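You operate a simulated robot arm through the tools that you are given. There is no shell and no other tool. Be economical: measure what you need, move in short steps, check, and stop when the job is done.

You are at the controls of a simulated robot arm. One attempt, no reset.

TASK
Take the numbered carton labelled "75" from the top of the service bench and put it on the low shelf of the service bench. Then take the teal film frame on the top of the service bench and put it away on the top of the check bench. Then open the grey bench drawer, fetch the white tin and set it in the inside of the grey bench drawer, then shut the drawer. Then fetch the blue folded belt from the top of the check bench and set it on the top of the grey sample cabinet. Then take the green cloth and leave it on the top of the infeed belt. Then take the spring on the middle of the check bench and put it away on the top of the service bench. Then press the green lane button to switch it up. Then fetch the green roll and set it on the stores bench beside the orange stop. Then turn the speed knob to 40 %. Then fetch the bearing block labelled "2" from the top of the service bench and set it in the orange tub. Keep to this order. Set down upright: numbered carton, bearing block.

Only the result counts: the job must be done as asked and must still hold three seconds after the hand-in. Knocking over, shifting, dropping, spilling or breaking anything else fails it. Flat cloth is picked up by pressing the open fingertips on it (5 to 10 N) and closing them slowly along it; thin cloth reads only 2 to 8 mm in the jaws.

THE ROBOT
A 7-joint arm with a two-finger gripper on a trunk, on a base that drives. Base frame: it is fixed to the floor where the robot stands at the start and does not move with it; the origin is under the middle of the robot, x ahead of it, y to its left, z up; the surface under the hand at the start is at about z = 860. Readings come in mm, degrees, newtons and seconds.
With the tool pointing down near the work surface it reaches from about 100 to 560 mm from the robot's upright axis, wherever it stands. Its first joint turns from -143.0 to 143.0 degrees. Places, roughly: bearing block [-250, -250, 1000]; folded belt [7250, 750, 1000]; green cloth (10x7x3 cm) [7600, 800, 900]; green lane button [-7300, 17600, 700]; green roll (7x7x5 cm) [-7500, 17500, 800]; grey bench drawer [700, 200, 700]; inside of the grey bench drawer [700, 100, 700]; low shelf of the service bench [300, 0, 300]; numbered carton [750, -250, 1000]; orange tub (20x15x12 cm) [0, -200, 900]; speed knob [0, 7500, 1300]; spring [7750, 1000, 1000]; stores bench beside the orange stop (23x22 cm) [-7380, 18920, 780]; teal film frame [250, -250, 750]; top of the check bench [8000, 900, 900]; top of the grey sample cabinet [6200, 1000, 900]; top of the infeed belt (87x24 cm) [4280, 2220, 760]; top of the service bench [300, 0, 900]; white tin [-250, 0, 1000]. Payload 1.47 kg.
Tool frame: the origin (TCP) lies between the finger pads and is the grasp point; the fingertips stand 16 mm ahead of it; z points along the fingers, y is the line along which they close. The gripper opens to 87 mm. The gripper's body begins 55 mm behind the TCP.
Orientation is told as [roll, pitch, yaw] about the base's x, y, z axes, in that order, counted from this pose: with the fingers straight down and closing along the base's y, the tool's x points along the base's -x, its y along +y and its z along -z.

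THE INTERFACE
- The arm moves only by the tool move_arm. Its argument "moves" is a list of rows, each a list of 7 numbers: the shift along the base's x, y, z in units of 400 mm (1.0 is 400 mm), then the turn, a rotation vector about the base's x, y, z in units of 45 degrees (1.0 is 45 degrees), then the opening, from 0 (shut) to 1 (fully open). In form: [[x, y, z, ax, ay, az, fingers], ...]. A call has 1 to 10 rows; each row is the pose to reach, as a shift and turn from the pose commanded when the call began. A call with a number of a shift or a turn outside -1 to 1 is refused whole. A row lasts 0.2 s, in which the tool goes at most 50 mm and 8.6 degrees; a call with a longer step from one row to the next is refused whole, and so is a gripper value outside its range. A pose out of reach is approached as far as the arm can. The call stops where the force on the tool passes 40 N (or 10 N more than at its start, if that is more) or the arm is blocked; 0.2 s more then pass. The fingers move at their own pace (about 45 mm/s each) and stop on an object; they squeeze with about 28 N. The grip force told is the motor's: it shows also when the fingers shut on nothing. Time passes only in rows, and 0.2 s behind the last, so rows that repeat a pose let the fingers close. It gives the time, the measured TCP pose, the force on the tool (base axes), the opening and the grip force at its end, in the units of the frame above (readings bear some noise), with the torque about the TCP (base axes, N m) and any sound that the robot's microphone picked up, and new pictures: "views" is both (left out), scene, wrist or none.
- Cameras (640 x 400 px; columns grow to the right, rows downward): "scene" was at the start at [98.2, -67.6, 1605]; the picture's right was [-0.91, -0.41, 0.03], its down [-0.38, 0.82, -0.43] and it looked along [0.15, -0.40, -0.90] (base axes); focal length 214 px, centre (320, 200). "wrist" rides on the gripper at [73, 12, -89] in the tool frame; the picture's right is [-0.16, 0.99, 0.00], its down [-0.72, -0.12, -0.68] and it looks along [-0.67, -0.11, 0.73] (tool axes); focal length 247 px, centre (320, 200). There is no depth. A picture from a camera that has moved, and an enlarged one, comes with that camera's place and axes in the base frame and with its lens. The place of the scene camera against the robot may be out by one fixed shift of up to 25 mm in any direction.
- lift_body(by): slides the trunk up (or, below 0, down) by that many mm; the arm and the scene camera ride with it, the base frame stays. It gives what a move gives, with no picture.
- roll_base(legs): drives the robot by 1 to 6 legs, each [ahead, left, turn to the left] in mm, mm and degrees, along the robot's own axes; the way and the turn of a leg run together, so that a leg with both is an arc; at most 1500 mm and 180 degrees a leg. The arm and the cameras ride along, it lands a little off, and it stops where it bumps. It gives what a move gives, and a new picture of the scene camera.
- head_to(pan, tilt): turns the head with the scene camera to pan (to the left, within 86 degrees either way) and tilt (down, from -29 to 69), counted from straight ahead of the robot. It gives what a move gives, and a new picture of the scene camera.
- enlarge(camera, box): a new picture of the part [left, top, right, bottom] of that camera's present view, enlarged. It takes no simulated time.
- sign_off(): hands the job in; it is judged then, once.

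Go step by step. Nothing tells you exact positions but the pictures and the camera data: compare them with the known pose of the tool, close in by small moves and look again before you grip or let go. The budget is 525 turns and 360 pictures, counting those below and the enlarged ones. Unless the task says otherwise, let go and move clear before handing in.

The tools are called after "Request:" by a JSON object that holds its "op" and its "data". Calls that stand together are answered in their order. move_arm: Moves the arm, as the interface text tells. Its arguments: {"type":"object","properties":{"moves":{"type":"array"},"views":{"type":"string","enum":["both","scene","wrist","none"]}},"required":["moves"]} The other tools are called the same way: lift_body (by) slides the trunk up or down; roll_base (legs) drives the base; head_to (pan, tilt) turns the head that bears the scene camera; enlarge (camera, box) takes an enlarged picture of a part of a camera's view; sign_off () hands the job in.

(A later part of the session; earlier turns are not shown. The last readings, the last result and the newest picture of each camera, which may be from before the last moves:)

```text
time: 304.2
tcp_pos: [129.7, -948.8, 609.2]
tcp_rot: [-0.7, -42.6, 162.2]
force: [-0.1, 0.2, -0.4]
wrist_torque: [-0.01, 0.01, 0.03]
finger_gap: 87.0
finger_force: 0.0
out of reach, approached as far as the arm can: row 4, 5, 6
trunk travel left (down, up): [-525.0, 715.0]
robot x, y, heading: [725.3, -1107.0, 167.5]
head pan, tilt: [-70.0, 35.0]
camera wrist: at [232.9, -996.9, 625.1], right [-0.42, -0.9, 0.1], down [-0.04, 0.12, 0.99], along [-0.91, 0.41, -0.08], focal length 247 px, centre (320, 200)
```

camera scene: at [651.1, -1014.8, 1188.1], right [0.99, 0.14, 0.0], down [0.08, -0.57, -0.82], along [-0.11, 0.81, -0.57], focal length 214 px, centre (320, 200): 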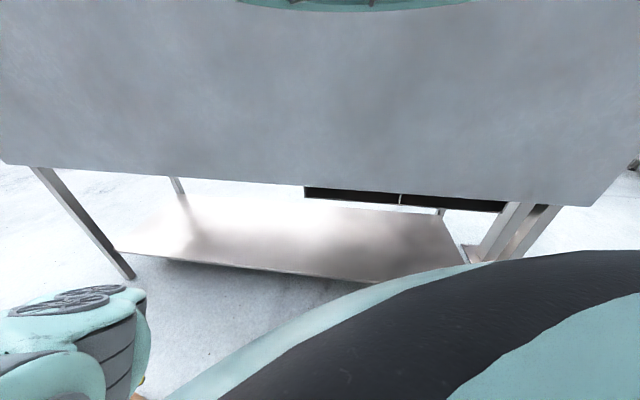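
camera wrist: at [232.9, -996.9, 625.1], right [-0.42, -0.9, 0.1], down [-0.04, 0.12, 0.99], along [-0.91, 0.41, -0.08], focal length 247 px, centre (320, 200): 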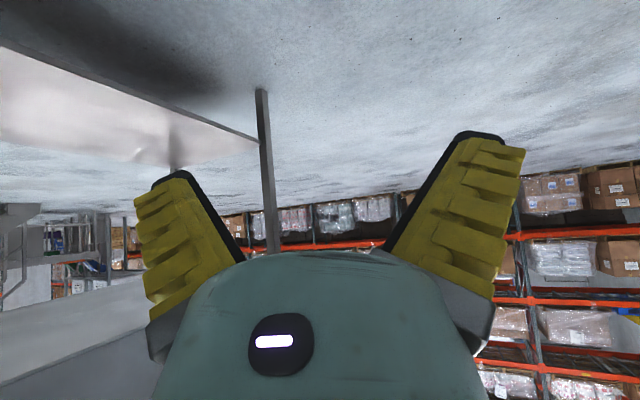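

Reach limits the tilt at this radius; draw in and tilt further.

Request:
{"op": "move_arm", "data": {"moves": [[0.1, -0.02, 0, 0, 0, 0, 1], [0.2, -0.04, 0, 0, 0, 0, 1], [0.3, -0.06, 0, 0.05, 0.16, 0, 1], [0.35, -0.08, 0, 0.1, 0.32, 0, 1], [0.35, -0.08, 0, 0.13, 0.4, 0, 1]], "views": "none"}}

Request:
{"op": "lift_body", "data": {"by": -350}}

Request:
{"op": "enlarge", "data": {"camera": "wrist", "box": [0, 0, 640, 400]}}

```text
time: 305.6
tcp_pos: [290.0, -878.6, 558.4]
tcp_rot: [-2.6, -59.7, 125.1]
force: [-0.8, 0.2, -0.4]
wrist_torque: [-0.02, -0.03, 0.0]
finger_gap: 86.9
finger_force: 0.1
out of reach, approached as far as the arm can: row 1, 2, 3, 4, 5
trunk travel left (down, up): [-525.0, 715.0]
robot x, y, heading: [726.7, -1110.1, 167.9]
head pan, tilt: [-70.0, 35.0]
stopped in row 5: the arm was blocked; the commanded pose is now the measured one
```

```text
time: 309.1
tcp_pos: [292.9, -882.4, 206.8]
tcp_rot: [-2.7, -59.4, 125.0]
force: [-0.1, 0.5, 1.2]
wrist_torque: [0.0, 0.04, 0.03]
finger_gap: 86.8
finger_force: 0.0
trunk travel left (down, up): [-175.0, 1065.0]
robot x, y, heading: [727.5, -1109.6, 167.9]
head pan, tilt: [-70.0, 35.0]
```

```text
1.00 times, centred on (320, 200) of wrist (not enlarged: the box is as wide or as high as the picture)
camera zoom: at [343.9, -984.7, 189.0], right [-0.88, -0.47, 0.11], down [0.2, -0.13, 0.97], along [-0.44, 0.87, 0.21], focal length 247 px, centre (320, 200)
```

zoom: 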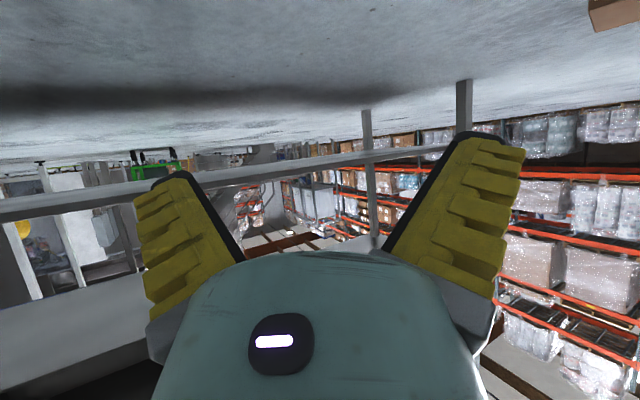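

The arm slipped in yaw (125°). Try turning the yaw back to ~168°.

Request:
{"op": "move_arm", "data": {"moves": [[0, 0, 0, 0, 0, 0.18, 1], [0, 0, 0, 0, 0, 0.36, 1], [0, 0, 0, 0, 0, 0.54, 1], [0, 0, 0, 0, 0, 0.72, 1], [0, 0, 0, 0, 0, 0.9, 1]], "views": "none"}}

```text
time: 310.2
tcp_pos: [236.2, -1018.2, 201.6]
tcp_rot: [-9.5, -58.7, 169.2]
force: [0.8, -0.1, -0.2]
wrist_torque: [0.02, 0.02, 0.0]
finger_gap: 86.9
finger_force: 0.0
out of reach, approached as far as the arm can: row 1, 2, 3, 4, 5
trunk travel left (down, up): [-175.0, 1065.0]
robot x, y, heading: [725.1, -1108.9, 168.0]
head pan, tilt: [-70.0, 35.0]
```

Good, now at tilt −59° and yaw ~169°. Level the closing axis and look.

Request:
{"op": "move_arm", "data": {"moves": [[0, 0, 0, -0.05, 0.02, 0.06, 0.6], [0, 0, 0, -0.1, 0.041, 0.114, 0.6], [0, 0, 0, -0.1, 0.041, 0.114, 0.6]], "views": "wrist"}}

```text
time: 311.1
tcp_pos: [221.5, -1065.2, 207.9]
tcp_rot: [-0.9, -59.4, 166.6]
force: [0.5, 0.6, 0.6]
wrist_torque: [-0.01, -0.03, -0.02]
finger_gap: 57.4
finger_force: 3.9
out of reach, approached as far as the arm can: row 1, 2, 3
trunk travel left (down, up): [-175.0, 1065.0]
robot x, y, heading: [724.6, -1107.3, 168.0]
head pan, tilt: [-70.0, 35.0]
camera wrist: at [328.7, -1105.5, 190.3], right [-0.32, -0.94, 0.13], down [0.24, 0.05, 0.97], along [-0.92, 0.34, 0.21], focal length 247 px, centre (320, 200)
```

wrist: 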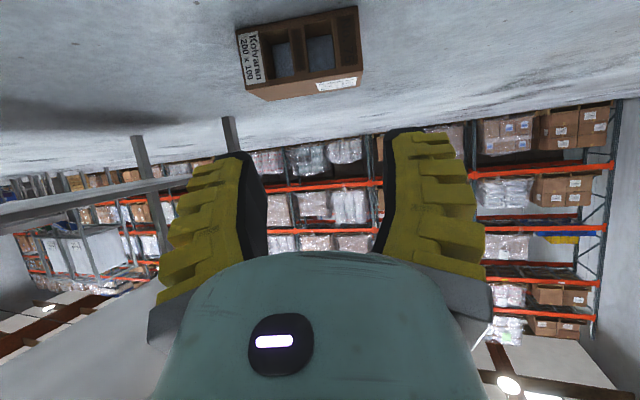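

The window face with its bar is in clear view. Close in with base and trunk to a stand-off point.

Request:
{"op": "lift_body", "data": {"by": -105}}

Request:
{"op": "roll_base", "data": {"legs": [[165, -42, 0]]}}

Request:
{"op": "enlarge", "data": {"camera": "wrist", "box": [0, 0, 640, 400]}}

```text
time: 312.4
tcp_pos: [221.6, -1066.5, 103.6]
tcp_rot: [-0.8, -59.5, 166.7]
force: [0.7, 0.0, 0.6]
wrist_torque: [0.04, 0.01, -0.05]
finger_gap: 57.2
finger_force: 3.3
trunk travel left (down, up): [-70.0, 1170.0]
robot x, y, heading: [724.1, -1106.6, 168.0]
head pan, tilt: [-70.0, 35.0]
```

```text
time: 313.9
tcp_pos: [74.2, -992.2, 100.6]
tcp_rot: [-0.8, -59.2, 166.5]
force: [1.8, 0.3, 0.7]
wrist_torque: [0.02, 0.0, -0.02]
finger_gap: 57.4
finger_force: 4.0
trunk travel left (down, up): [-70.0, 1170.0]
robot x, y, heading: [571.9, -1030.8, 167.4]
head pan, tilt: [-70.0, 35.0]
camera scene: at [502.1, -940.7, 732.8], right [0.99, 0.14, 0.0], down [0.08, -0.57, -0.82], along [-0.11, 0.81, -0.57], focal length 214 px, centre (320, 200)
```

scene: 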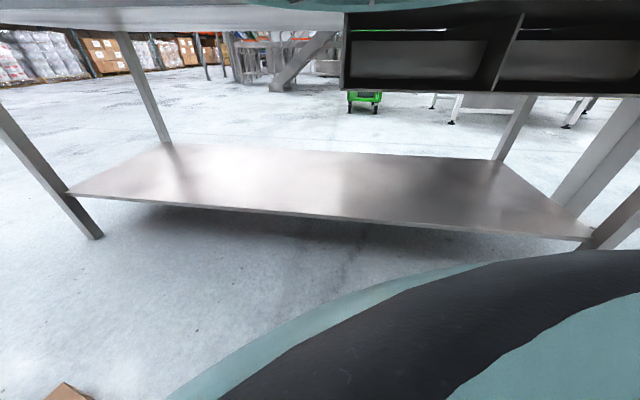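

```text
1.00 times, centred on (320, 200) of wrist (not enlarged: the box is as wide or as high as the picture)
camera zoom: at [181.5, -1031.9, 84.3], right [-0.32, -0.94, 0.13], down [0.24, 0.05, 0.97], along [-0.92, 0.34, 0.2], focal length 247 px, centre (320, 200)
```

zoom: 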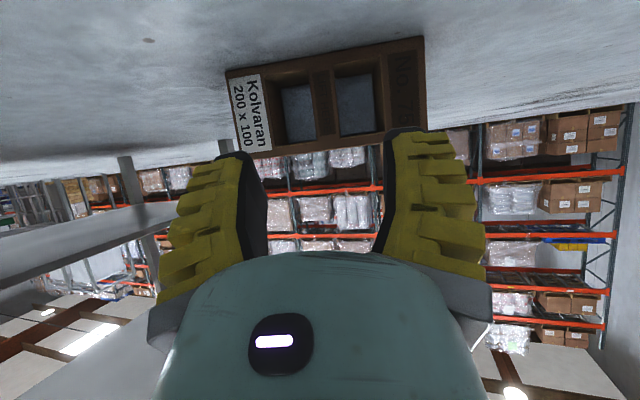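

Bar centre ≈ (−80,−955,41); I'll aim slightly higher at z≈60. Advance 100 mm.

Request:
{"op": "roll_base", "data": {"legs": [[97, 0, 0]]}}

Request:
{"op": "enlarge", "data": {"camera": "wrist", "box": [0, 0, 640, 400]}}

```text
time: 315.0
tcp_pos: [-19.4, -971.0, 100.4]
tcp_rot: [-0.8, -59.2, 166.5]
force: [0.0, -0.2, -0.3]
wrist_torque: [0.01, 0.05, -0.01]
finger_gap: 57.4
finger_force: 3.4
trunk travel left (down, up): [-70.0, 1170.0]
robot x, y, heading: [480.1, -1008.6, 167.8]
head pan, tilt: [-70.0, 35.0]
camera scene: at [407.9, -919.5, 732.7], right [0.99, 0.13, 0.0], down [0.08, -0.57, -0.82], along [-0.11, 0.81, -0.57], focal length 214 px, centre (320, 200)
```

scene: 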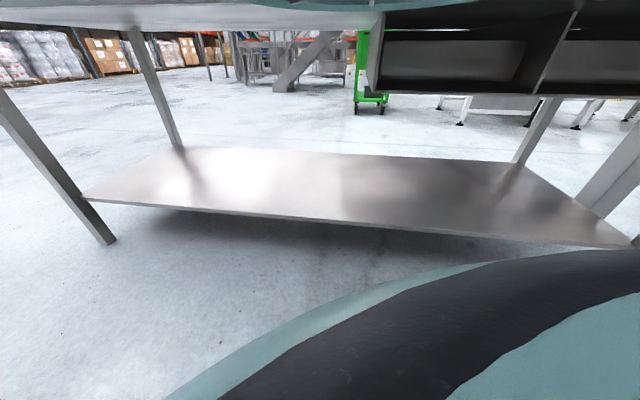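

```text
1.00 times, centred on (320, 200) of wrist (not enlarged: the box is as wide or as high as the picture)
camera zoom: at [88.1, -1010.3, 83.9], right [-0.32, -0.94, 0.13], down [0.23, 0.05, 0.97], along [-0.92, 0.34, 0.2], focal length 247 px, centre (320, 200)
```

zoom: 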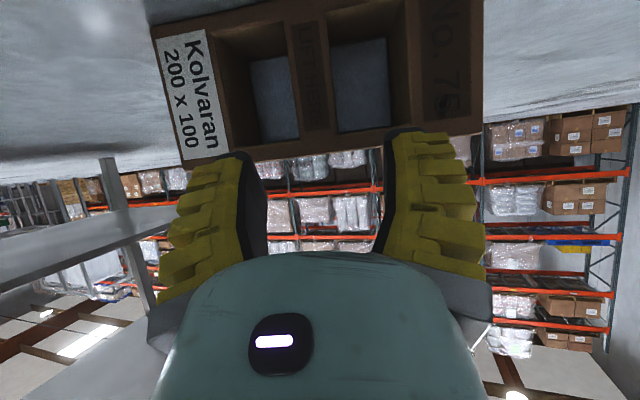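

Refined bar centre (−84,−949,40). Narrow the fingers, shift 7 mm right, advance in steps.

Request:
{"op": "move_arm", "data": {"moves": [[0, 0, 0, 0, 0, 0, 0.42], [0, 0, 0, 0, 0, 0, 0.42]], "views": "none"}}

Request:
{"op": "roll_base", "data": {"legs": [[28, -7, 0]]}}

Request:
{"op": "lift_body", "data": {"by": -24}}

Request:
{"op": "enlarge", "data": {"camera": "wrist", "box": [0, 0, 640, 400]}}

```text
time: 315.6
tcp_pos: [-21.6, -969.2, 100.8]
tcp_rot: [-0.8, -59.3, 166.6]
force: [-0.1, 0.5, -0.3]
wrist_torque: [-0.02, 0.04, -0.01]
finger_gap: 42.3
finger_force: 3.8
trunk travel left (down, up): [-70.0, 1170.0]
robot x, y, heading: [484.0, -1009.1, 167.6]
head pan, tilt: [-70.0, 35.0]
```

```text
time: 316.5
tcp_pos: [-42.7, -960.2, 100.6]
tcp_rot: [-0.7, -59.1, 166.4]
force: [1.2, 0.3, 0.4]
wrist_torque: [0.02, 0.05, -0.06]
finger_gap: 42.6
finger_force: 4.1
trunk travel left (down, up): [-70.0, 1170.0]
robot x, y, heading: [453.8, -996.2, 167.8]
head pan, tilt: [-70.0, 35.0]
camera scene: at [383.3, -908.2, 732.6], right [0.99, 0.13, 0.0], down [0.08, -0.57, -0.82], along [-0.11, 0.81, -0.58], focal length 214 px, centre (320, 200)
```

scene: 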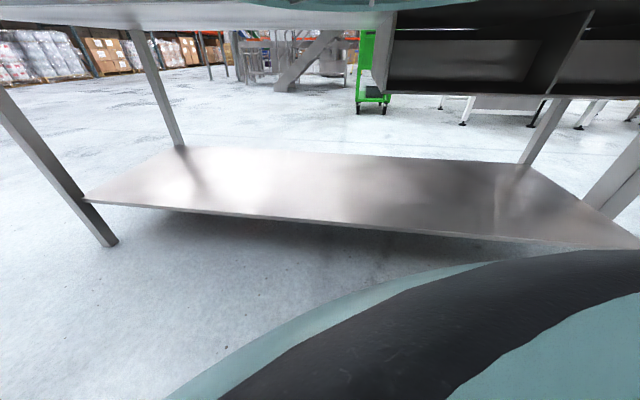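

```text
time: 317.2
tcp_pos: [-48.5, -957.6, 77.3]
tcp_rot: [-0.9, -59.3, 166.5]
force: [-1.0, 0.0, 0.1]
wrist_torque: [-0.04, -0.04, 0.0]
finger_gap: 42.3
finger_force: 3.9
trunk travel left (down, up): [-46.0, 1194.0]
robot x, y, heading: [452.8, -1000.8, 168.0]
head pan, tilt: [-70.0, 35.0]
```

```text
1.00 times, centred on (320, 200) of wrist (not enlarged: the box is as wide or as high as the picture)
camera zoom: at [58.7, -997.0, 60.7], right [-0.32, -0.94, 0.13], down [0.23, 0.05, 0.97], along [-0.92, 0.34, 0.2], focal length 247 px, centre (320, 200)
```

zoom: 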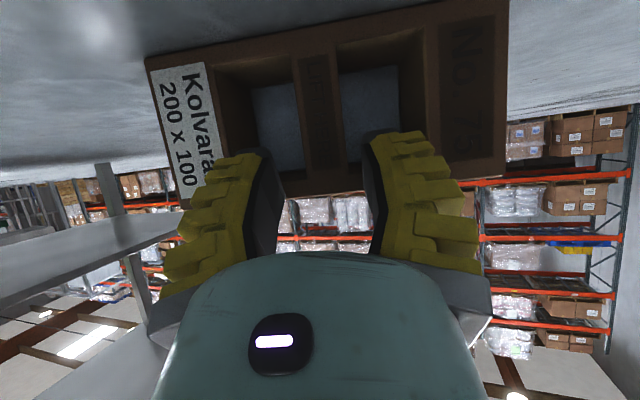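

Request:
{"op": "roll_base", "data": {"legs": [[22, 0, 0]]}}

Request:
{"op": "lift_body", "data": {"by": -14}}

Request:
{"op": "enlarge", "data": {"camera": "wrist", "box": [0, 0, 640, 400]}}

```text
time: 318.0
tcp_pos: [-63.1, -954.0, 76.3]
tcp_rot: [-0.8, -58.9, 166.5]
force: [1.5, 0.2, -0.6]
wrist_torque: [0.01, 0.04, -0.01]
finger_gap: 42.4
finger_force: 4.6
trunk travel left (down, up): [-46.0, 1194.0]
robot x, y, heading: [432.7, -999.2, 167.6]
head pan, tilt: [-70.0, 35.0]
camera scene: at [361.5, -902.2, 708.7], right [0.99, 0.13, 0.0], down [0.08, -0.57, -0.82], along [-0.11, 0.81, -0.57], focal length 214 px, centre (320, 200)
```

scene: 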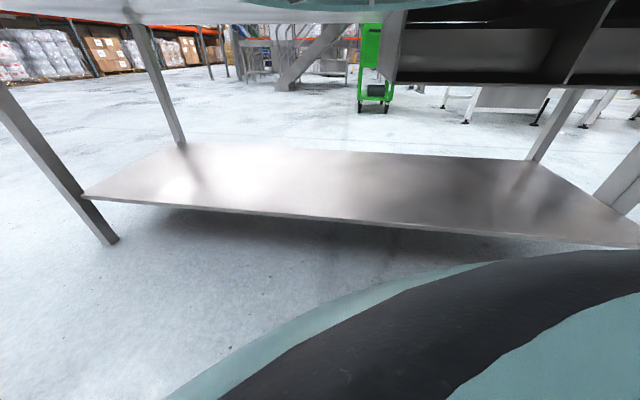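

```text
time: 318.6
tcp_pos: [-67.6, -953.1, 63.7]
tcp_rot: [-0.8, -59.2, 166.6]
force: [0.2, -0.4, 0.0]
wrist_torque: [0.04, 0.03, 0.0]
finger_gap: 42.3
finger_force: 3.8
trunk travel left (down, up): [-32.0, 1208.0]
robot x, y, heading: [430.3, -992.3, 167.7]
head pan, tilt: [-70.0, 35.0]
```

```text
1.00 times, centred on (320, 200) of wrist (not enlarged: the box is as wide or as high as the picture)
camera zoom: at [39.4, -992.5, 46.3], right [-0.32, -0.94, 0.13], down [0.23, 0.05, 0.97], along [-0.92, 0.34, 0.2], focal length 247 px, centre (320, 200)
```

zoom: 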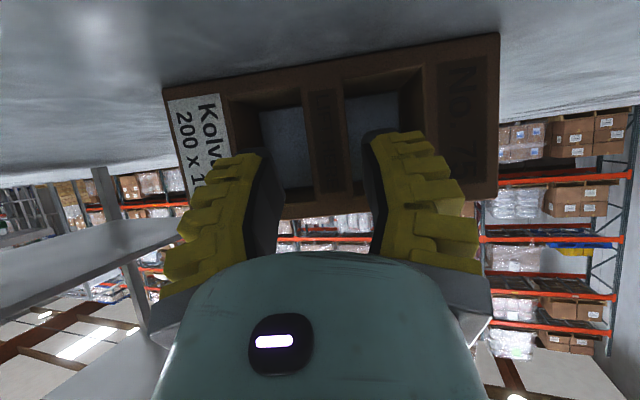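

The carton is being nudged: the left finger overlaps the frame. Back off, shift 7 mm left, narrow the gap to ~28 mm.

Request:
{"op": "roll_base", "data": {"legs": [[-25, 7, 0]]}}

Request:
{"op": "move_arm", "data": {"moves": [[0, 0, 0, 0, 0, 0, 0.3], [0, 0, 0, 0, 0, 0, 0.3], [0, 0, 0, 0, 0, 0, 0.3]], "views": "wrist"}}

```text
time: 319.4
tcp_pos: [-57.5, -959.7, 67.0]
tcp_rot: [-1.0, -59.7, 166.6]
force: [-1.4, 0.5, -0.3]
wrist_torque: [-0.05, -0.08, 0.05]
finger_gap: 42.4
finger_force: 3.9
trunk travel left (down, up): [-32.0, 1208.0]
robot x, y, heading: [455.9, -1005.5, 167.8]
head pan, tilt: [-70.0, 35.0]
camera scene: at [375.0, -910.8, 695.7], right [0.99, 0.13, 0.0], down [0.07, -0.57, -0.82], along [-0.11, 0.81, -0.57], focal length 214 px, centre (320, 200)
```

scene: 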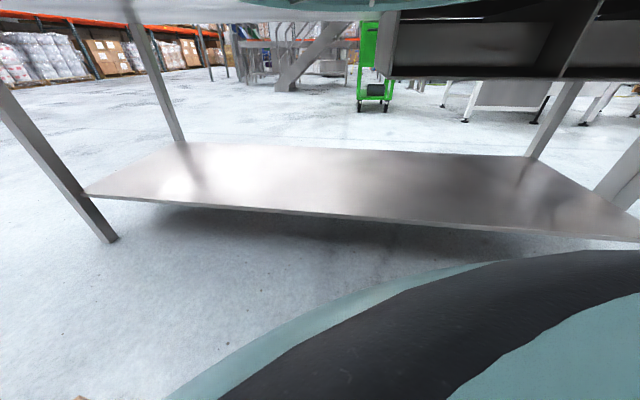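

```text
time: 320.2
tcp_pos: [-48.3, -964.9, 64.8]
tcp_rot: [-0.8, -59.3, 166.5]
force: [0.0, -0.5, 0.4]
wrist_torque: [0.01, 0.01, 0.03]
finger_gap: 32.3
finger_force: 4.7
trunk travel left (down, up): [-32.0, 1208.0]
robot x, y, heading: [452.9, -1009.4, 167.7]
head pan, tilt: [-70.0, 35.0]
camera wrist: at [57.9, -1003.6, 47.1], right [-0.32, -0.94, 0.13], down [0.24, 0.05, 0.97], along [-0.92, 0.34, 0.2], focal length 247 px, centre (320, 200)
```

wrist: 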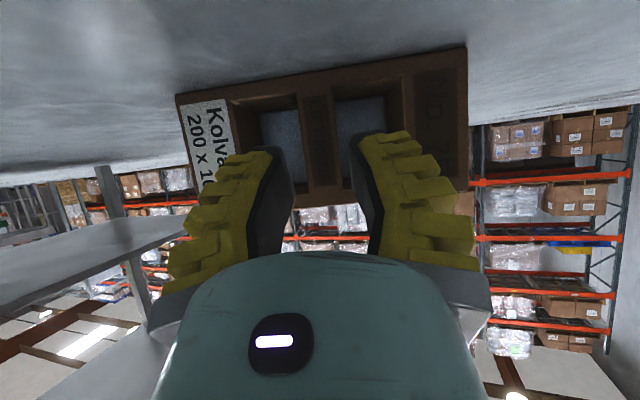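

Tips fit the windows now. Advance with a slight correction to the right.

Request:
{"op": "roll_base", "data": {"legs": [[25, -3, 0]]}}

Request:
{"op": "move_arm", "data": {"moves": [[0, 0, 0, 0, 0, 0, 0.3]], "views": "wrist"}}

```text
time: 321.0
tcp_pos: [-63.6, -958.8, 63.7]
tcp_rot: [-0.8, -59.0, 166.5]
force: [1.0, 0.0, -0.1]
wrist_torque: [0.02, 0.06, -0.01]
finger_gap: 32.2
finger_force: 4.5
trunk travel left (down, up): [-32.0, 1208.0]
robot x, y, heading: [430.0, -995.0, 167.3]
head pan, tilt: [-70.0, 35.0]
camera scene: at [361.6, -907.1, 694.6], right [0.99, 0.13, 0.0], down [0.08, -0.57, -0.82], along [-0.11, 0.81, -0.58], focal length 214 px, centre (320, 200)
```

scene: 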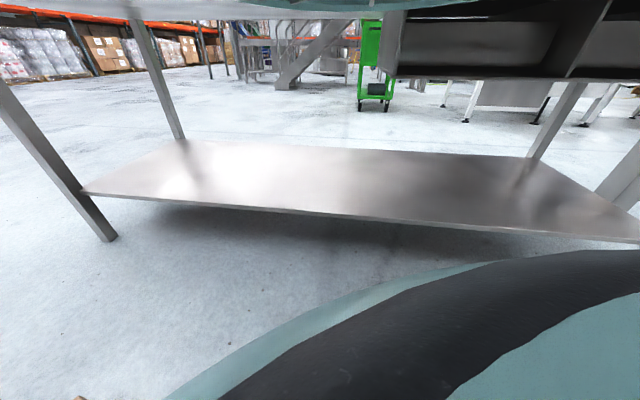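

```text
time: 321.4
tcp_pos: [-74.7, -955.3, 65.6]
tcp_rot: [-0.8, -59.4, 166.6]
force: [0.6, 1.1, 0.3]
wrist_torque: [-0.01, -0.03, 0.0]
finger_gap: 32.4
finger_force: 4.3
trunk travel left (down, up): [-32.0, 1208.0]
robot x, y, heading: [430.7, -998.5, 167.9]
head pan, tilt: [-70.0, 35.0]
camera wrist: at [31.8, -994.6, 47.7], right [-0.32, -0.94, 0.13], down [0.24, 0.05, 0.97], along [-0.92, 0.34, 0.21], focal length 247 px, centre (320, 200)
```

wrist: 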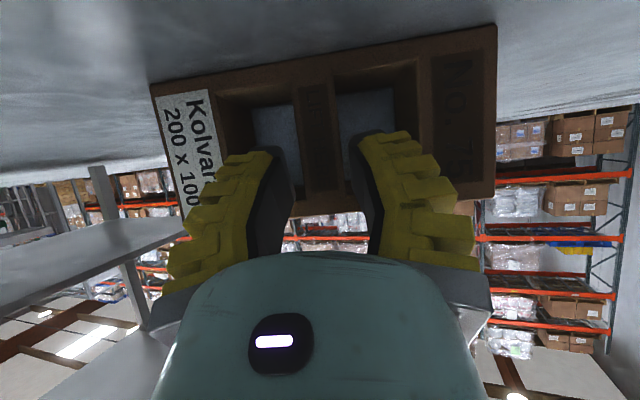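

Request:
{"op": "roll_base", "data": {"legs": [[18, -4, 0]]}}

Request:
{"op": "move_arm", "data": {"moves": [[0, 0, 0, 0, 0, 0, 0.3], [0, 0, 0, 0, 0, 0, 0.3]], "views": "wrist"}}

```text
time: 322.2
tcp_pos: [-82.0, -953.0, 61.9]
tcp_rot: [-0.7, -58.9, 166.5]
force: [0.9, -1.5, 0.3]
wrist_torque: [0.05, 0.03, 0.0]
finger_gap: 32.2
finger_force: 4.0
trunk travel left (down, up): [-32.0, 1208.0]
robot x, y, heading: [415.9, -992.2, 167.6]
head pan, tilt: [-70.0, 35.0]
camera scene: at [343.6, -899.3, 694.7], right [0.99, 0.13, 0.0], down [0.08, -0.57, -0.82], along [-0.11, 0.81, -0.58], focal length 214 px, centre (320, 200)
```

scene: 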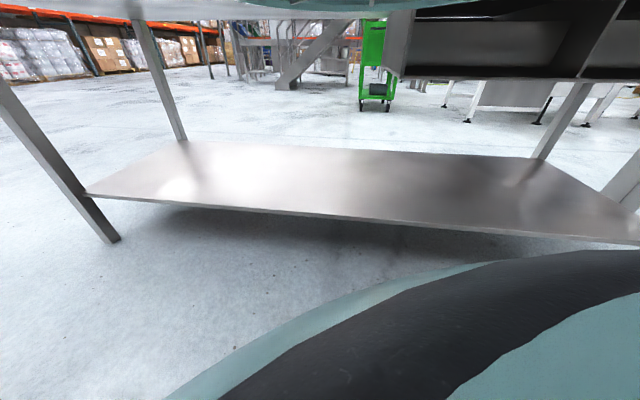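

```text
time: 322.8
tcp_pos: [-86.1, -949.6, 63.4]
tcp_rot: [-0.9, -59.1, 166.5]
force: [0.0, 0.5, -0.8]
wrist_torque: [0.0, 0.01, -0.03]
finger_gap: 32.4
finger_force: 4.9
trunk travel left (down, up): [-32.0, 1208.0]
robot x, y, heading: [414.5, -986.8, 167.8]
head pan, tilt: [-70.0, 35.0]
camera wrist: at [21.4, -989.3, 46.4], right [-0.32, -0.94, 0.13], down [0.23, 0.05, 0.97], along [-0.92, 0.34, 0.2], focal length 247 px, centre (320, 200)
```

wrist: 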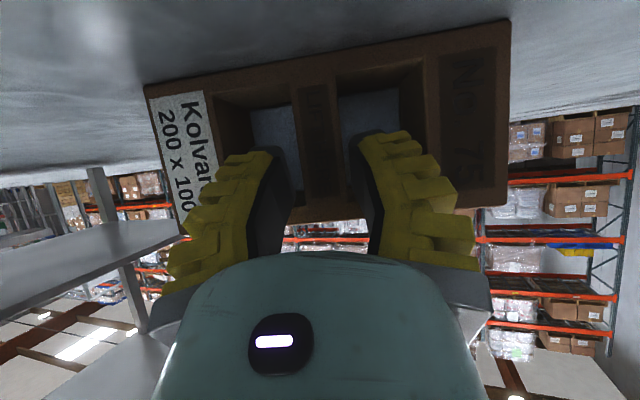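

Request:
{"op": "roll_base", "data": {"legs": [[16, -2, 0]]}}

Request:
{"op": "lift_body", "data": {"by": -6}}

Request:
{"op": "move_arm", "data": {"moves": [[0, 0, 0, 0, 0, 0, 0.3], [0, 0, 0, 0, 0, 0, 0.3]], "views": "wrist"}}

```text
time: 323.6
tcp_pos: [-97.3, -945.1, 61.8]
tcp_rot: [-0.8, -58.9, 166.5]
force: [1.5, -1.1, -0.4]
wrist_torque: [0.06, 0.02, 0.0]
finger_gap: 32.2
finger_force: 4.5
trunk travel left (down, up): [-32.0, 1208.0]
robot x, y, heading: [400.1, -983.7, 167.7]
head pan, tilt: [-70.0, 35.0]
camera scene: at [327.9, -893.2, 694.7], right [0.99, 0.13, 0.0], down [0.08, -0.57, -0.82], along [-0.11, 0.81, -0.57], focal length 214 px, centre (320, 200)
```

scene: 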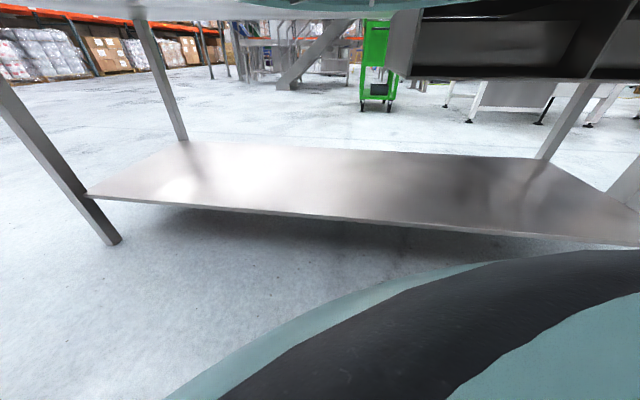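

```text
time: 324.1
tcp_pos: [-102.4, -942.6, 56.4]
tcp_rot: [-0.8, -59.0, 166.5]
force: [0.5, 0.0, -0.7]
wrist_torque: [0.02, 0.01, 0.0]
finger_gap: 32.0
finger_force: 4.6
trunk travel left (down, up): [-26.0, 1214.0]
robot x, y, heading: [400.2, -988.9, 167.5]
head pan, tilt: [-70.0, 35.0]
```

```text
time: 324.7
tcp_pos: [-103.1, -943.8, 57.1]
tcp_rot: [-0.9, -59.1, 166.5]
force: [0.5, 0.1, 0.4]
wrist_torque: [-0.01, 0.02, -0.01]
finger_gap: 32.5
finger_force: 4.7
trunk travel left (down, up): [-26.0, 1214.0]
robot x, y, heading: [397.9, -986.5, 167.5]
head pan, tilt: [-70.0, 35.0]
camera wrist: at [5.1, -983.1, 40.7], right [-0.32, -0.94, 0.13], down [0.23, 0.05, 0.97], along [-0.92, 0.34, 0.2], focal length 247 px, centre (320, 200)
```

wrist: 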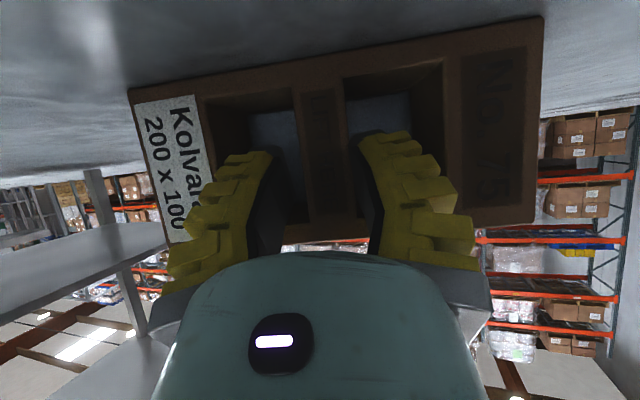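

Fingers are inside the windows. Advance 12 mm more and close.

Request:
{"op": "roll_base", "data": {"legs": [[13, 0, 0]]}}

Request:
{"op": "move_arm", "data": {"moves": [[0, 0, 0, 0, 0, 0, 0.3], [0, 0, 0, 0, 0, 0, 0], [0, 0, 0, 0, 0, 0, 0], [0, 0, 0, 0, 0, 0, 0], [0, 0, 0, 0, 0, 0, 0]], "views": "wrist"}}

```text
time: 325.5
tcp_pos: [-111.4, -941.7, 56.3]
tcp_rot: [-0.8, -58.9, 166.6]
force: [0.3, -0.4, 0.1]
wrist_torque: [0.01, 0.02, 0.05]
finger_gap: 32.2
finger_force: 4.5
trunk travel left (down, up): [-26.0, 1214.0]
robot x, y, heading: [384.0, -980.2, 167.8]
head pan, tilt: [-70.0, 35.0]
camera scene: at [314.5, -889.8, 688.9], right [0.99, 0.13, 0.0], down [0.08, -0.57, -0.82], along [-0.11, 0.81, -0.57], focal length 214 px, centre (320, 200)
```

scene: 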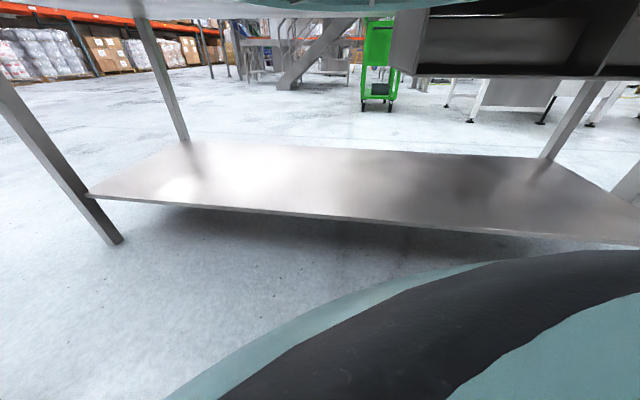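

```text
time: 326.7
tcp_pos: [-116.4, -941.0, 58.0]
tcp_rot: [-0.8, -59.1, 166.5]
force: [2.3, -0.7, 7.9]
wrist_torque: [0.24, 0.65, 0.05]
finger_gap: 17.8
finger_force: 27.9
trunk travel left (down, up): [-26.0, 1214.0]
robot x, y, heading: [385.3, -982.2, 167.7]
head pan, tilt: [-70.0, 35.0]
camera wrist: at [-7.9, -980.6, 40.8], right [-0.32, -0.94, 0.13], down [0.23, 0.05, 0.97], along [-0.92, 0.34, 0.2], focal length 247 px, centre (320, 200)
```

wrist: 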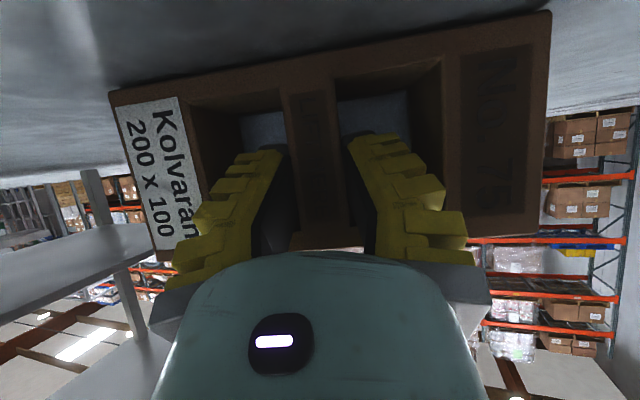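

Gripped on the bar at 18 mm. Lift gently.

Request:
{"op": "lift_body", "data": {"by": 40}}

Request:
{"op": "lift_body", "data": {"by": 160}}

Request:
{"op": "enlarge", "data": {"camera": "wrist", "box": [0, 0, 640, 400]}}

```text
time: 327.5
tcp_pos: [-114.5, -940.0, 97.2]
tcp_rot: [-0.8, -58.9, 166.4]
force: [0.3, -0.8, -2.4]
wrist_torque: [-0.04, -0.1, 0.06]
finger_gap: 14.8
finger_force: 28.1
trunk travel left (down, up): [-66.0, 1174.0]
robot x, y, heading: [388.4, -980.8, 167.5]
head pan, tilt: [-70.0, 35.0]
```

```text
time: 329.3
tcp_pos: [-114.8, -940.0, 256.5]
tcp_rot: [-0.8, -59.0, 166.4]
force: [-0.3, -0.3, -2.6]
wrist_torque: [-0.03, -0.11, -0.01]
finger_gap: 14.9
finger_force: 27.9
trunk travel left (down, up): [-226.0, 1014.0]
robot x, y, heading: [390.2, -982.9, 167.7]
head pan, tilt: [-70.0, 35.0]
```

```text
1.00 times, centred on (320, 200) of wrist (not enlarged: the box is as wide or as high as the picture)
camera zoom: at [-6.8, -980.4, 240.4], right [-0.32, -0.94, 0.13], down [0.23, 0.05, 0.97], along [-0.92, 0.34, 0.2], focal length 247 px, centre (320, 200)
```

zoom: 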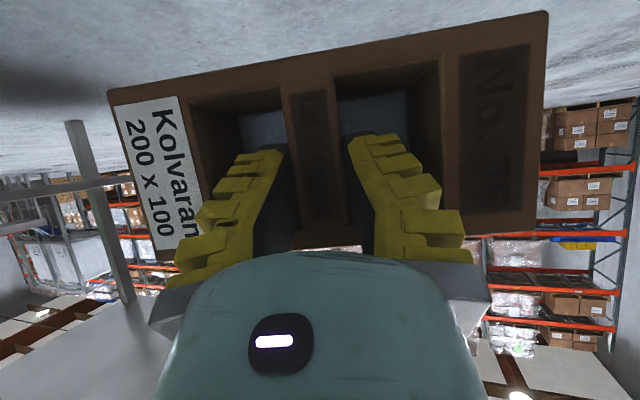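

Carton lifted. Raise it, then turn the tool to vertical before yawing 180° so that finally the label face and the lean point toward me.

Request:
{"op": "lift_body", "data": {"by": 400}}

Request:
{"op": "move_arm", "data": {"moves": [[0, 0, 0, -0.04, -0.17, 0, 0], [0, 0, 0, -0.08, -0.34, 0, 0], [0, 0, 0, -0.12, -0.51, 0, 0], [0, 0, 0, -0.16, -0.68, 0, 0], [0, 0, 0, -0.2, -0.85, 0, 0], [0, 0, 0, -0.235, -0.98, 0, 0]], "views": "none"}}

Request:
{"op": "move_arm", "data": {"moves": [[0, 0, 0, -0.04, -0.17, 0, 0], [0, 0, 0, -0.07, -0.3, 0, 0]], "views": "wrist"}}

```text
time: 333.1
tcp_pos: [-115.7, -939.6, 656.9]
tcp_rot: [-0.8, -59.0, 166.5]
force: [-0.3, 1.3, -1.4]
wrist_torque: [-0.01, -0.11, 0.0]
finger_gap: 14.7
finger_force: 28.2
trunk travel left (down, up): [-626.0, 614.0]
robot x, y, heading: [382.7, -980.7, 167.7]
head pan, tilt: [-70.0, 35.0]
```

```text
time: 334.6
tcp_pos: [-139.0, -942.4, 665.4]
tcp_rot: [-0.6, -13.9, 166.5]
force: [-0.4, 0.9, -2.4]
wrist_torque: [-0.06, -0.08, 0.01]
finger_gap: 14.9
finger_force: 27.9
out of reach, approached as far as the arm can: row 1, 2, 3, 4, 5, 6
trunk travel left (down, up): [-626.0, 614.0]
robot x, y, heading: [386.2, -980.9, 167.7]
head pan, tilt: [-70.0, 35.0]
```

```text
time: 335.1
tcp_pos: [-137.8, -942.2, 666.5]
tcp_rot: [-0.8, 0.2, 166.6]
force: [0.7, -0.1, -2.5]
wrist_torque: [-0.02, -0.01, 0.04]
finger_gap: 14.7
finger_force: 28.1
trunk travel left (down, up): [-626.0, 614.0]
robot x, y, heading: [387.7, -981.8, 167.6]
head pan, tilt: [-70.0, 35.0]
camera wrist: at [-70.9, -971.8, 755.2], right [-0.38, -0.92, -0.01], down [-0.68, 0.27, 0.68], along [-0.62, 0.27, -0.73], focal length 247 px, centre (320, 200)
```

wrist: 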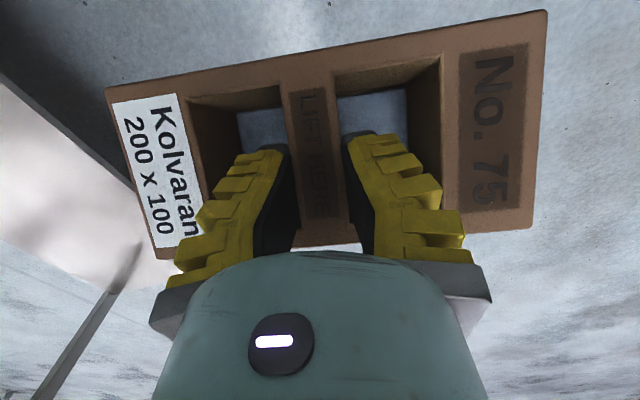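

Tool vertical. Now yaw +180° in steps.

Request:
{"op": "move_arm", "data": {"moves": [[0, 0, 0, 0, 0, 0.19, 0], [0, 0, 0, 0, 0, 0.38, 0], [0, 0, 0, 0, 0, 0.57, 0], [0, 0, 0, 0, 0, 0.76, 0], [0, 0, 0, 0, 0, 0.95, 0]], "views": "none"}}

Request:
{"op": "move_arm", "data": {"moves": [[0, 0, 0, 0, 0, 0.19, 0], [0, 0, 0, 0, 0, 0.38, 0], [0, 0, 0, 0, 0, 0.57, 0], [0, 0, 0, 0, 0, 0.76, 0], [0, 0, 0, 0, 0, 0.95, 0]], "views": "none"}}

Request:
{"op": "move_arm", "data": {"moves": [[0, 0, 0, 0, 0, 0.19, 0], [0, 0, 0, 0, 0, 0.38, 0], [0, 0, 0, 0, 0, 0.57, 0], [0, 0, 0, 0, 0, 0.76, 0], [0, 0, 0, 0, 0, 0.95, 0]], "views": "none"}}

Request:
{"op": "move_arm", "data": {"moves": [[0, 0, 0, 0, 0, 0.19, 0], [0, 0, 0, 0, 0, 0.38, 0], [0, 0, 0, 0, 0, 0.57, 0], [0, 0, 0, 0, 0, 0.76, 0], [0, 0, 0, 0, 0, 0.95, 0], [0, 0, 0, 0, 0, 1.0, 0]], "views": "none"}}

```text
time: 336.4
tcp_pos: [-137.4, -941.0, 665.0]
tcp_rot: [-0.9, 0.2, -150.6]
force: [0.0, -0.5, -2.4]
wrist_torque: [0.02, -0.02, 0.01]
finger_gap: 14.7
finger_force: 27.7
trunk travel left (down, up): [-626.0, 614.0]
robot x, y, heading: [385.2, -985.4, 167.8]
head pan, tilt: [-70.0, 35.0]
```

```text
time: 337.6
tcp_pos: [-135.9, -940.0, 665.2]
tcp_rot: [-0.9, 0.2, -107.9]
force: [-0.4, 0.4, -2.9]
wrist_torque: [0.02, 0.0, 0.0]
finger_gap: 14.6
finger_force: 28.2
trunk travel left (down, up): [-626.0, 614.0]
robot x, y, heading: [384.4, -981.4, 167.6]
head pan, tilt: [-70.0, 35.0]
```

```text
time: 338.8
tcp_pos: [-137.3, -940.8, 665.5]
tcp_rot: [-1.0, 0.2, -65.0]
force: [0.8, -1.0, -2.0]
wrist_torque: [0.03, 0.03, 0.0]
finger_gap: 14.4
finger_force: 28.1
trunk travel left (down, up): [-626.0, 614.0]
robot x, y, heading: [383.1, -981.4, 167.6]
head pan, tilt: [-70.0, 35.0]
```

```text
time: 340.1
tcp_pos: [-137.0, -940.5, 666.9]
tcp_rot: [-0.9, 0.3, -20.1]
force: [0.2, 0.6, -1.9]
wrist_torque: [-0.01, 0.03, 0.04]
finger_gap: 14.7
finger_force: 28.0
trunk travel left (down, up): [-626.0, 614.0]
robot x, y, heading: [385.4, -983.0, 167.6]
head pan, tilt: [-70.0, 35.0]
```

Yaw done. Now tilt +30.5° about the closing axis so the windows face straight up.

Request:
{"op": "move_arm", "data": {"moves": [[0, 0, 0, 0.06, 0.17, 0, 0], [0, 0, 0, 0.12, 0.34, 0, 0], [0, 0, 0, 0.18, 0.5, 0, 0], [0, 0, 0, 0.232, 0.637, 0, 0]], "views": "wrist"}}

Request:
{"op": "head_to", "data": {"pan": -40, "tilt": 45}}

```text
time: 341.1
tcp_pos: [-217.7, -991.4, 709.7]
tcp_rot: [-1.5, 30.8, -20.3]
force: [-1.9, -1.9, -1.2]
wrist_torque: [0.1, -0.11, -0.05]
finger_gap: 14.5
finger_force: 28.5
out of reach, approached as far as the arm can: row 3, 4
trunk travel left (down, up): [-626.0, 614.0]
robot x, y, heading: [386.8, -983.6, 167.8]
head pan, tilt: [-70.0, 35.0]
camera wrist: at [-228.6, -972.6, 823.4], right [0.46, 0.88, -0.1], down [0.88, -0.43, 0.21], along [0.14, -0.19, -0.97], focal length 247 px, centre (320, 200)
```

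wrist: 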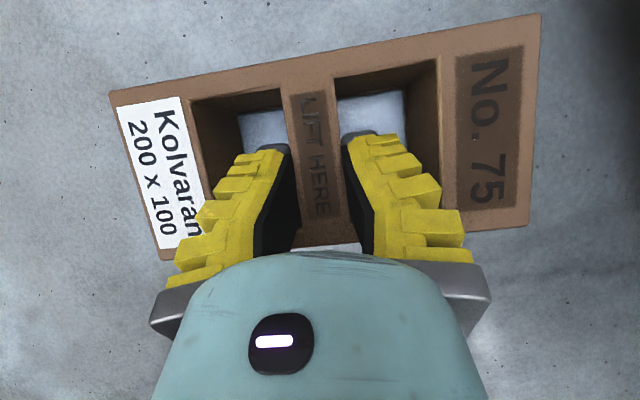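

```text
time: 342.1
tcp_pos: [-211.6, -982.2, 706.3]
tcp_rot: [-1.0, 30.5, -20.2]
force: [0.5, 0.3, -2.1]
wrist_torque: [-0.03, -0.03, -0.02]
finger_gap: 14.9
finger_force: 28.0
trunk travel left (down, up): [-626.0, 614.0]
robot x, y, heading: [385.8, -982.6, 167.8]
head pan, tilt: [-40.0, 45.0]
camera scene: at [292.2, -897.9, 1281.1], right [0.93, 0.37, 0.0], down [0.24, -0.6, -0.76], along [-0.28, 0.71, -0.65], focal length 214 px, centre (320, 200)
```

scene: 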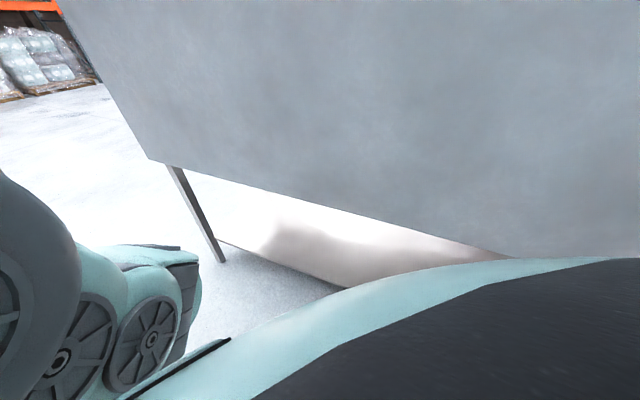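

The carton hangs level, windows up, and the camera now looks straight down on it. Drive round to the front of the bench.

Request:
{"op": "roll_base", "data": {"legs": [[0, 600, 0], [1450, 0, 0], [350, 0, 0], [0, 0, 102]]}}

Request:
{"op": "roll_base", "data": {"legs": [[-1200, 0, 0], [-1150, 0, 0]]}}

```text
time: 358.6
tcp_pos: [-1389.6, -1775.2, 706.5]
tcp_rot: [-1.0, 30.7, 82.5]
force: [0.3, 0.9, -1.8]
wrist_torque: [0.01, 0.02, 0.02]
finger_gap: 14.8
finger_force: 28.3
trunk travel left (down, up): [-626.0, 614.0]
robot x, y, heading: [-1521.0, -1188.8, -89.4]
head pan, tilt: [-40.0, 45.0]
camera scene: at [-1583.8, -1315.7, 1277.5], right [-0.57, 0.82, 0.0], down [0.56, 0.39, -0.73], along [-0.6, -0.42, -0.68], focal length 214 px, centre (320, 200)
```

scene: 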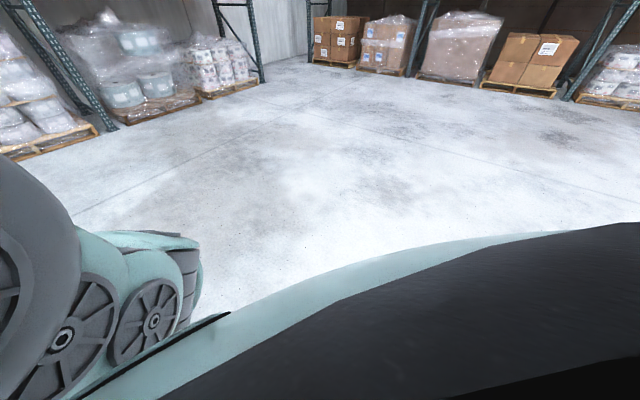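

```text
time: 370.1
tcp_pos: [-1363.4, 563.0, 706.7]
tcp_rot: [-1.0, 30.8, 80.3]
force: [0.3, 0.5, -2.1]
wrist_torque: [0.03, 0.04, -0.03]
finger_gap: 14.8
finger_force: 28.2
trunk travel left (down, up): [-626.0, 614.0]
robot x, y, heading: [-1474.7, 1153.5, -91.2]
head pan, tilt: [-40.0, 45.0]
camera scene: at [-1541.0, 1029.1, 1276.4], right [-0.54, 0.84, 0.0], down [0.58, 0.37, -0.72], along [-0.61, -0.39, -0.69], focal length 214 px, centre (320, 200)
```

scene: 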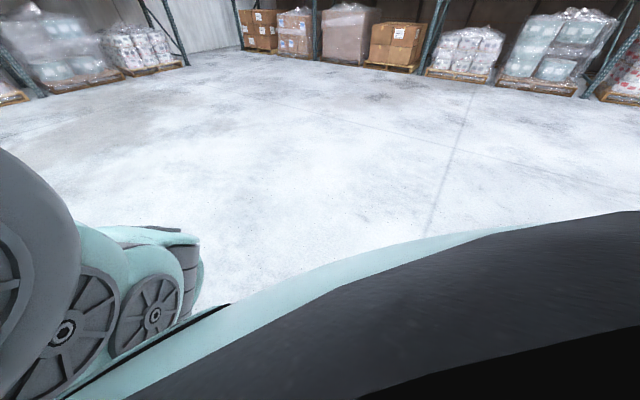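

Request:
{"op": "roll_base", "data": {"legs": [[-30, 1290, 1.2]]}}

Request:
{"op": "lift_body", "data": {"by": -250}}

Request:
{"op": "move_arm", "data": {"moves": [[0, 0, 0, 0, 0, 0.1, 0]], "views": "wrist"}}

```text
time: 376.5
tcp_pos: [-74.1, 580.2, 706.4]
tcp_rot: [-1.0, 30.6, 82.4]
force: [-0.1, -0.1, -1.5]
wrist_torque: [0.02, -0.03, 0.02]
finger_gap: 15.0
finger_force: 28.1
trunk travel left (down, up): [-626.0, 614.0]
robot x, y, heading: [-203.1, 1164.4, -89.5]
head pan, tilt: [-40.0, 45.0]
camera scene: at [-266.1, 1039.6, 1275.9], right [-0.56, 0.83, 0.0], down [0.57, 0.39, -0.72], along [-0.6, -0.41, -0.69], focal length 214 px, centre (320, 200)
```

scene: 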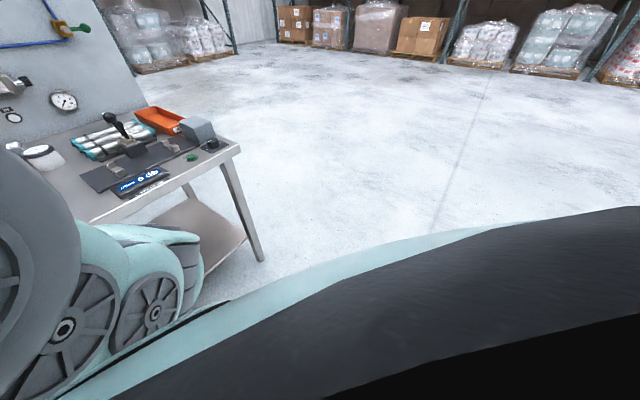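

```text
time: 379.1
tcp_pos: [-74.1, 580.2, 455.9]
tcp_rot: [-1.0, 30.8, 82.3]
force: [-0.3, -0.2, -2.8]
wrist_torque: [0.02, -0.02, 0.03]
finger_gap: 14.7
finger_force: 27.8
trunk travel left (down, up): [-376.0, 864.0]
robot x, y, heading: [-205.2, 1164.2, -89.8]
head pan, tilt: [-40.0, 45.0]
```

```text
time: 379.5
tcp_pos: [-74.3, 579.1, 456.8]
tcp_rot: [-1.0, 30.9, 86.7]
force: [0.4, -0.3, -1.8]
wrist_torque: [0.03, -0.01, 0.01]
finger_gap: 14.9
finger_force: 27.9
trunk travel left (down, up): [-376.0, 864.0]
robot x, y, heading: [-203.6, 1162.3, -89.8]
head pan, tilt: [-40.0, 45.0]
camera wrist: at [-89.0, 562.4, 570.8], right [-0.98, 0.18, -0.1], down [0.16, 0.96, 0.22], along [0.13, 0.2, -0.97], focal length 247 px, centre (320, 200)
```

wrist: 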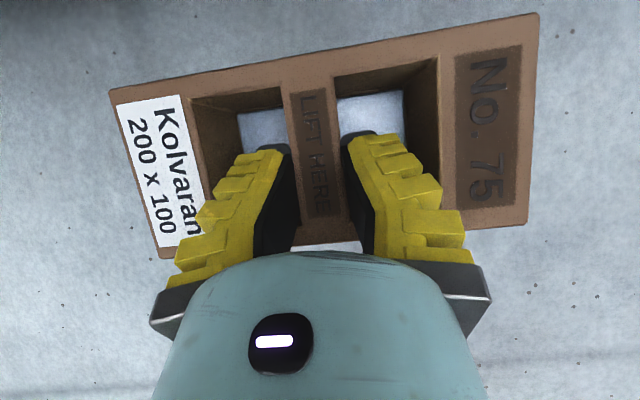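

Lower to 380 and drive in 290 mm.

Request:
{"op": "lift_body", "data": {"by": -75}}

Request:
{"op": "roll_base", "data": {"legs": [[290, 0, 0]]}}

Request:
{"op": "move_arm", "data": {"moves": [[0, 0, 0, 0, 0, 0, 0]], "views": "wrist"}}

```text
time: 380.6
tcp_pos: [-72.9, 579.7, 381.9]
tcp_rot: [-1.0, 30.7, 86.8]
force: [0.1, 0.4, -2.5]
wrist_torque: [0.02, -0.03, 0.0]
finger_gap: 14.6
finger_force: 27.5
trunk travel left (down, up): [-301.0, 939.0]
robot x, y, heading: [-199.6, 1167.0, -89.6]
head pan, tilt: [-40.0, 45.0]
```

```text
time: 382.7
tcp_pos: [-74.3, 286.2, 381.7]
tcp_rot: [-1.0, 30.7, 86.7]
force: [0.3, -1.1, -2.5]
wrist_torque: [0.01, -0.03, 0.02]
finger_gap: 14.9
finger_force: 28.2
trunk travel left (down, up): [-301.0, 939.0]
robot x, y, heading: [-204.7, 872.4, -90.2]
head pan, tilt: [-40.0, 45.0]
camera scene: at [-265.5, 744.4, 950.1], right [-0.56, 0.83, 0.0], down [0.58, 0.39, -0.71], along [-0.59, -0.4, -0.7], focal length 214 px, centre (320, 200)
```

scene: 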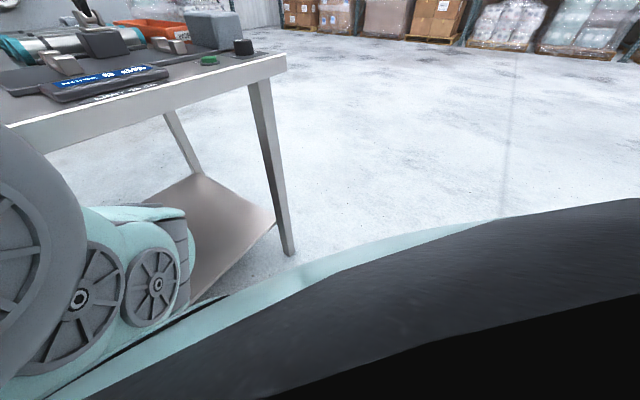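

```text
time: 383.1
tcp_pos: [-74.6, 285.9, 381.6]
tcp_rot: [-1.0, 30.6, 86.7]
force: [0.1, 0.0, -1.3]
wrist_torque: [0.04, 0.02, 0.01]
finger_gap: 14.9
finger_force: 28.0
trunk travel left (down, up): [-301.0, 939.0]
robot x, y, heading: [-199.6, 869.3, -89.9]
head pan, tilt: [-40.0, 45.0]
camera wrist: at [-89.4, 268.0, 494.9], right [-0.98, 0.19, -0.1], down [0.16, 0.96, 0.22], along [0.13, 0.2, -0.97], focal length 247 px, centre (320, 200)
```

wrist: 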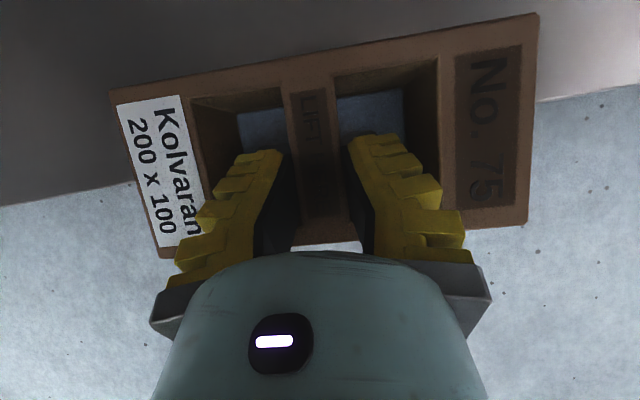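

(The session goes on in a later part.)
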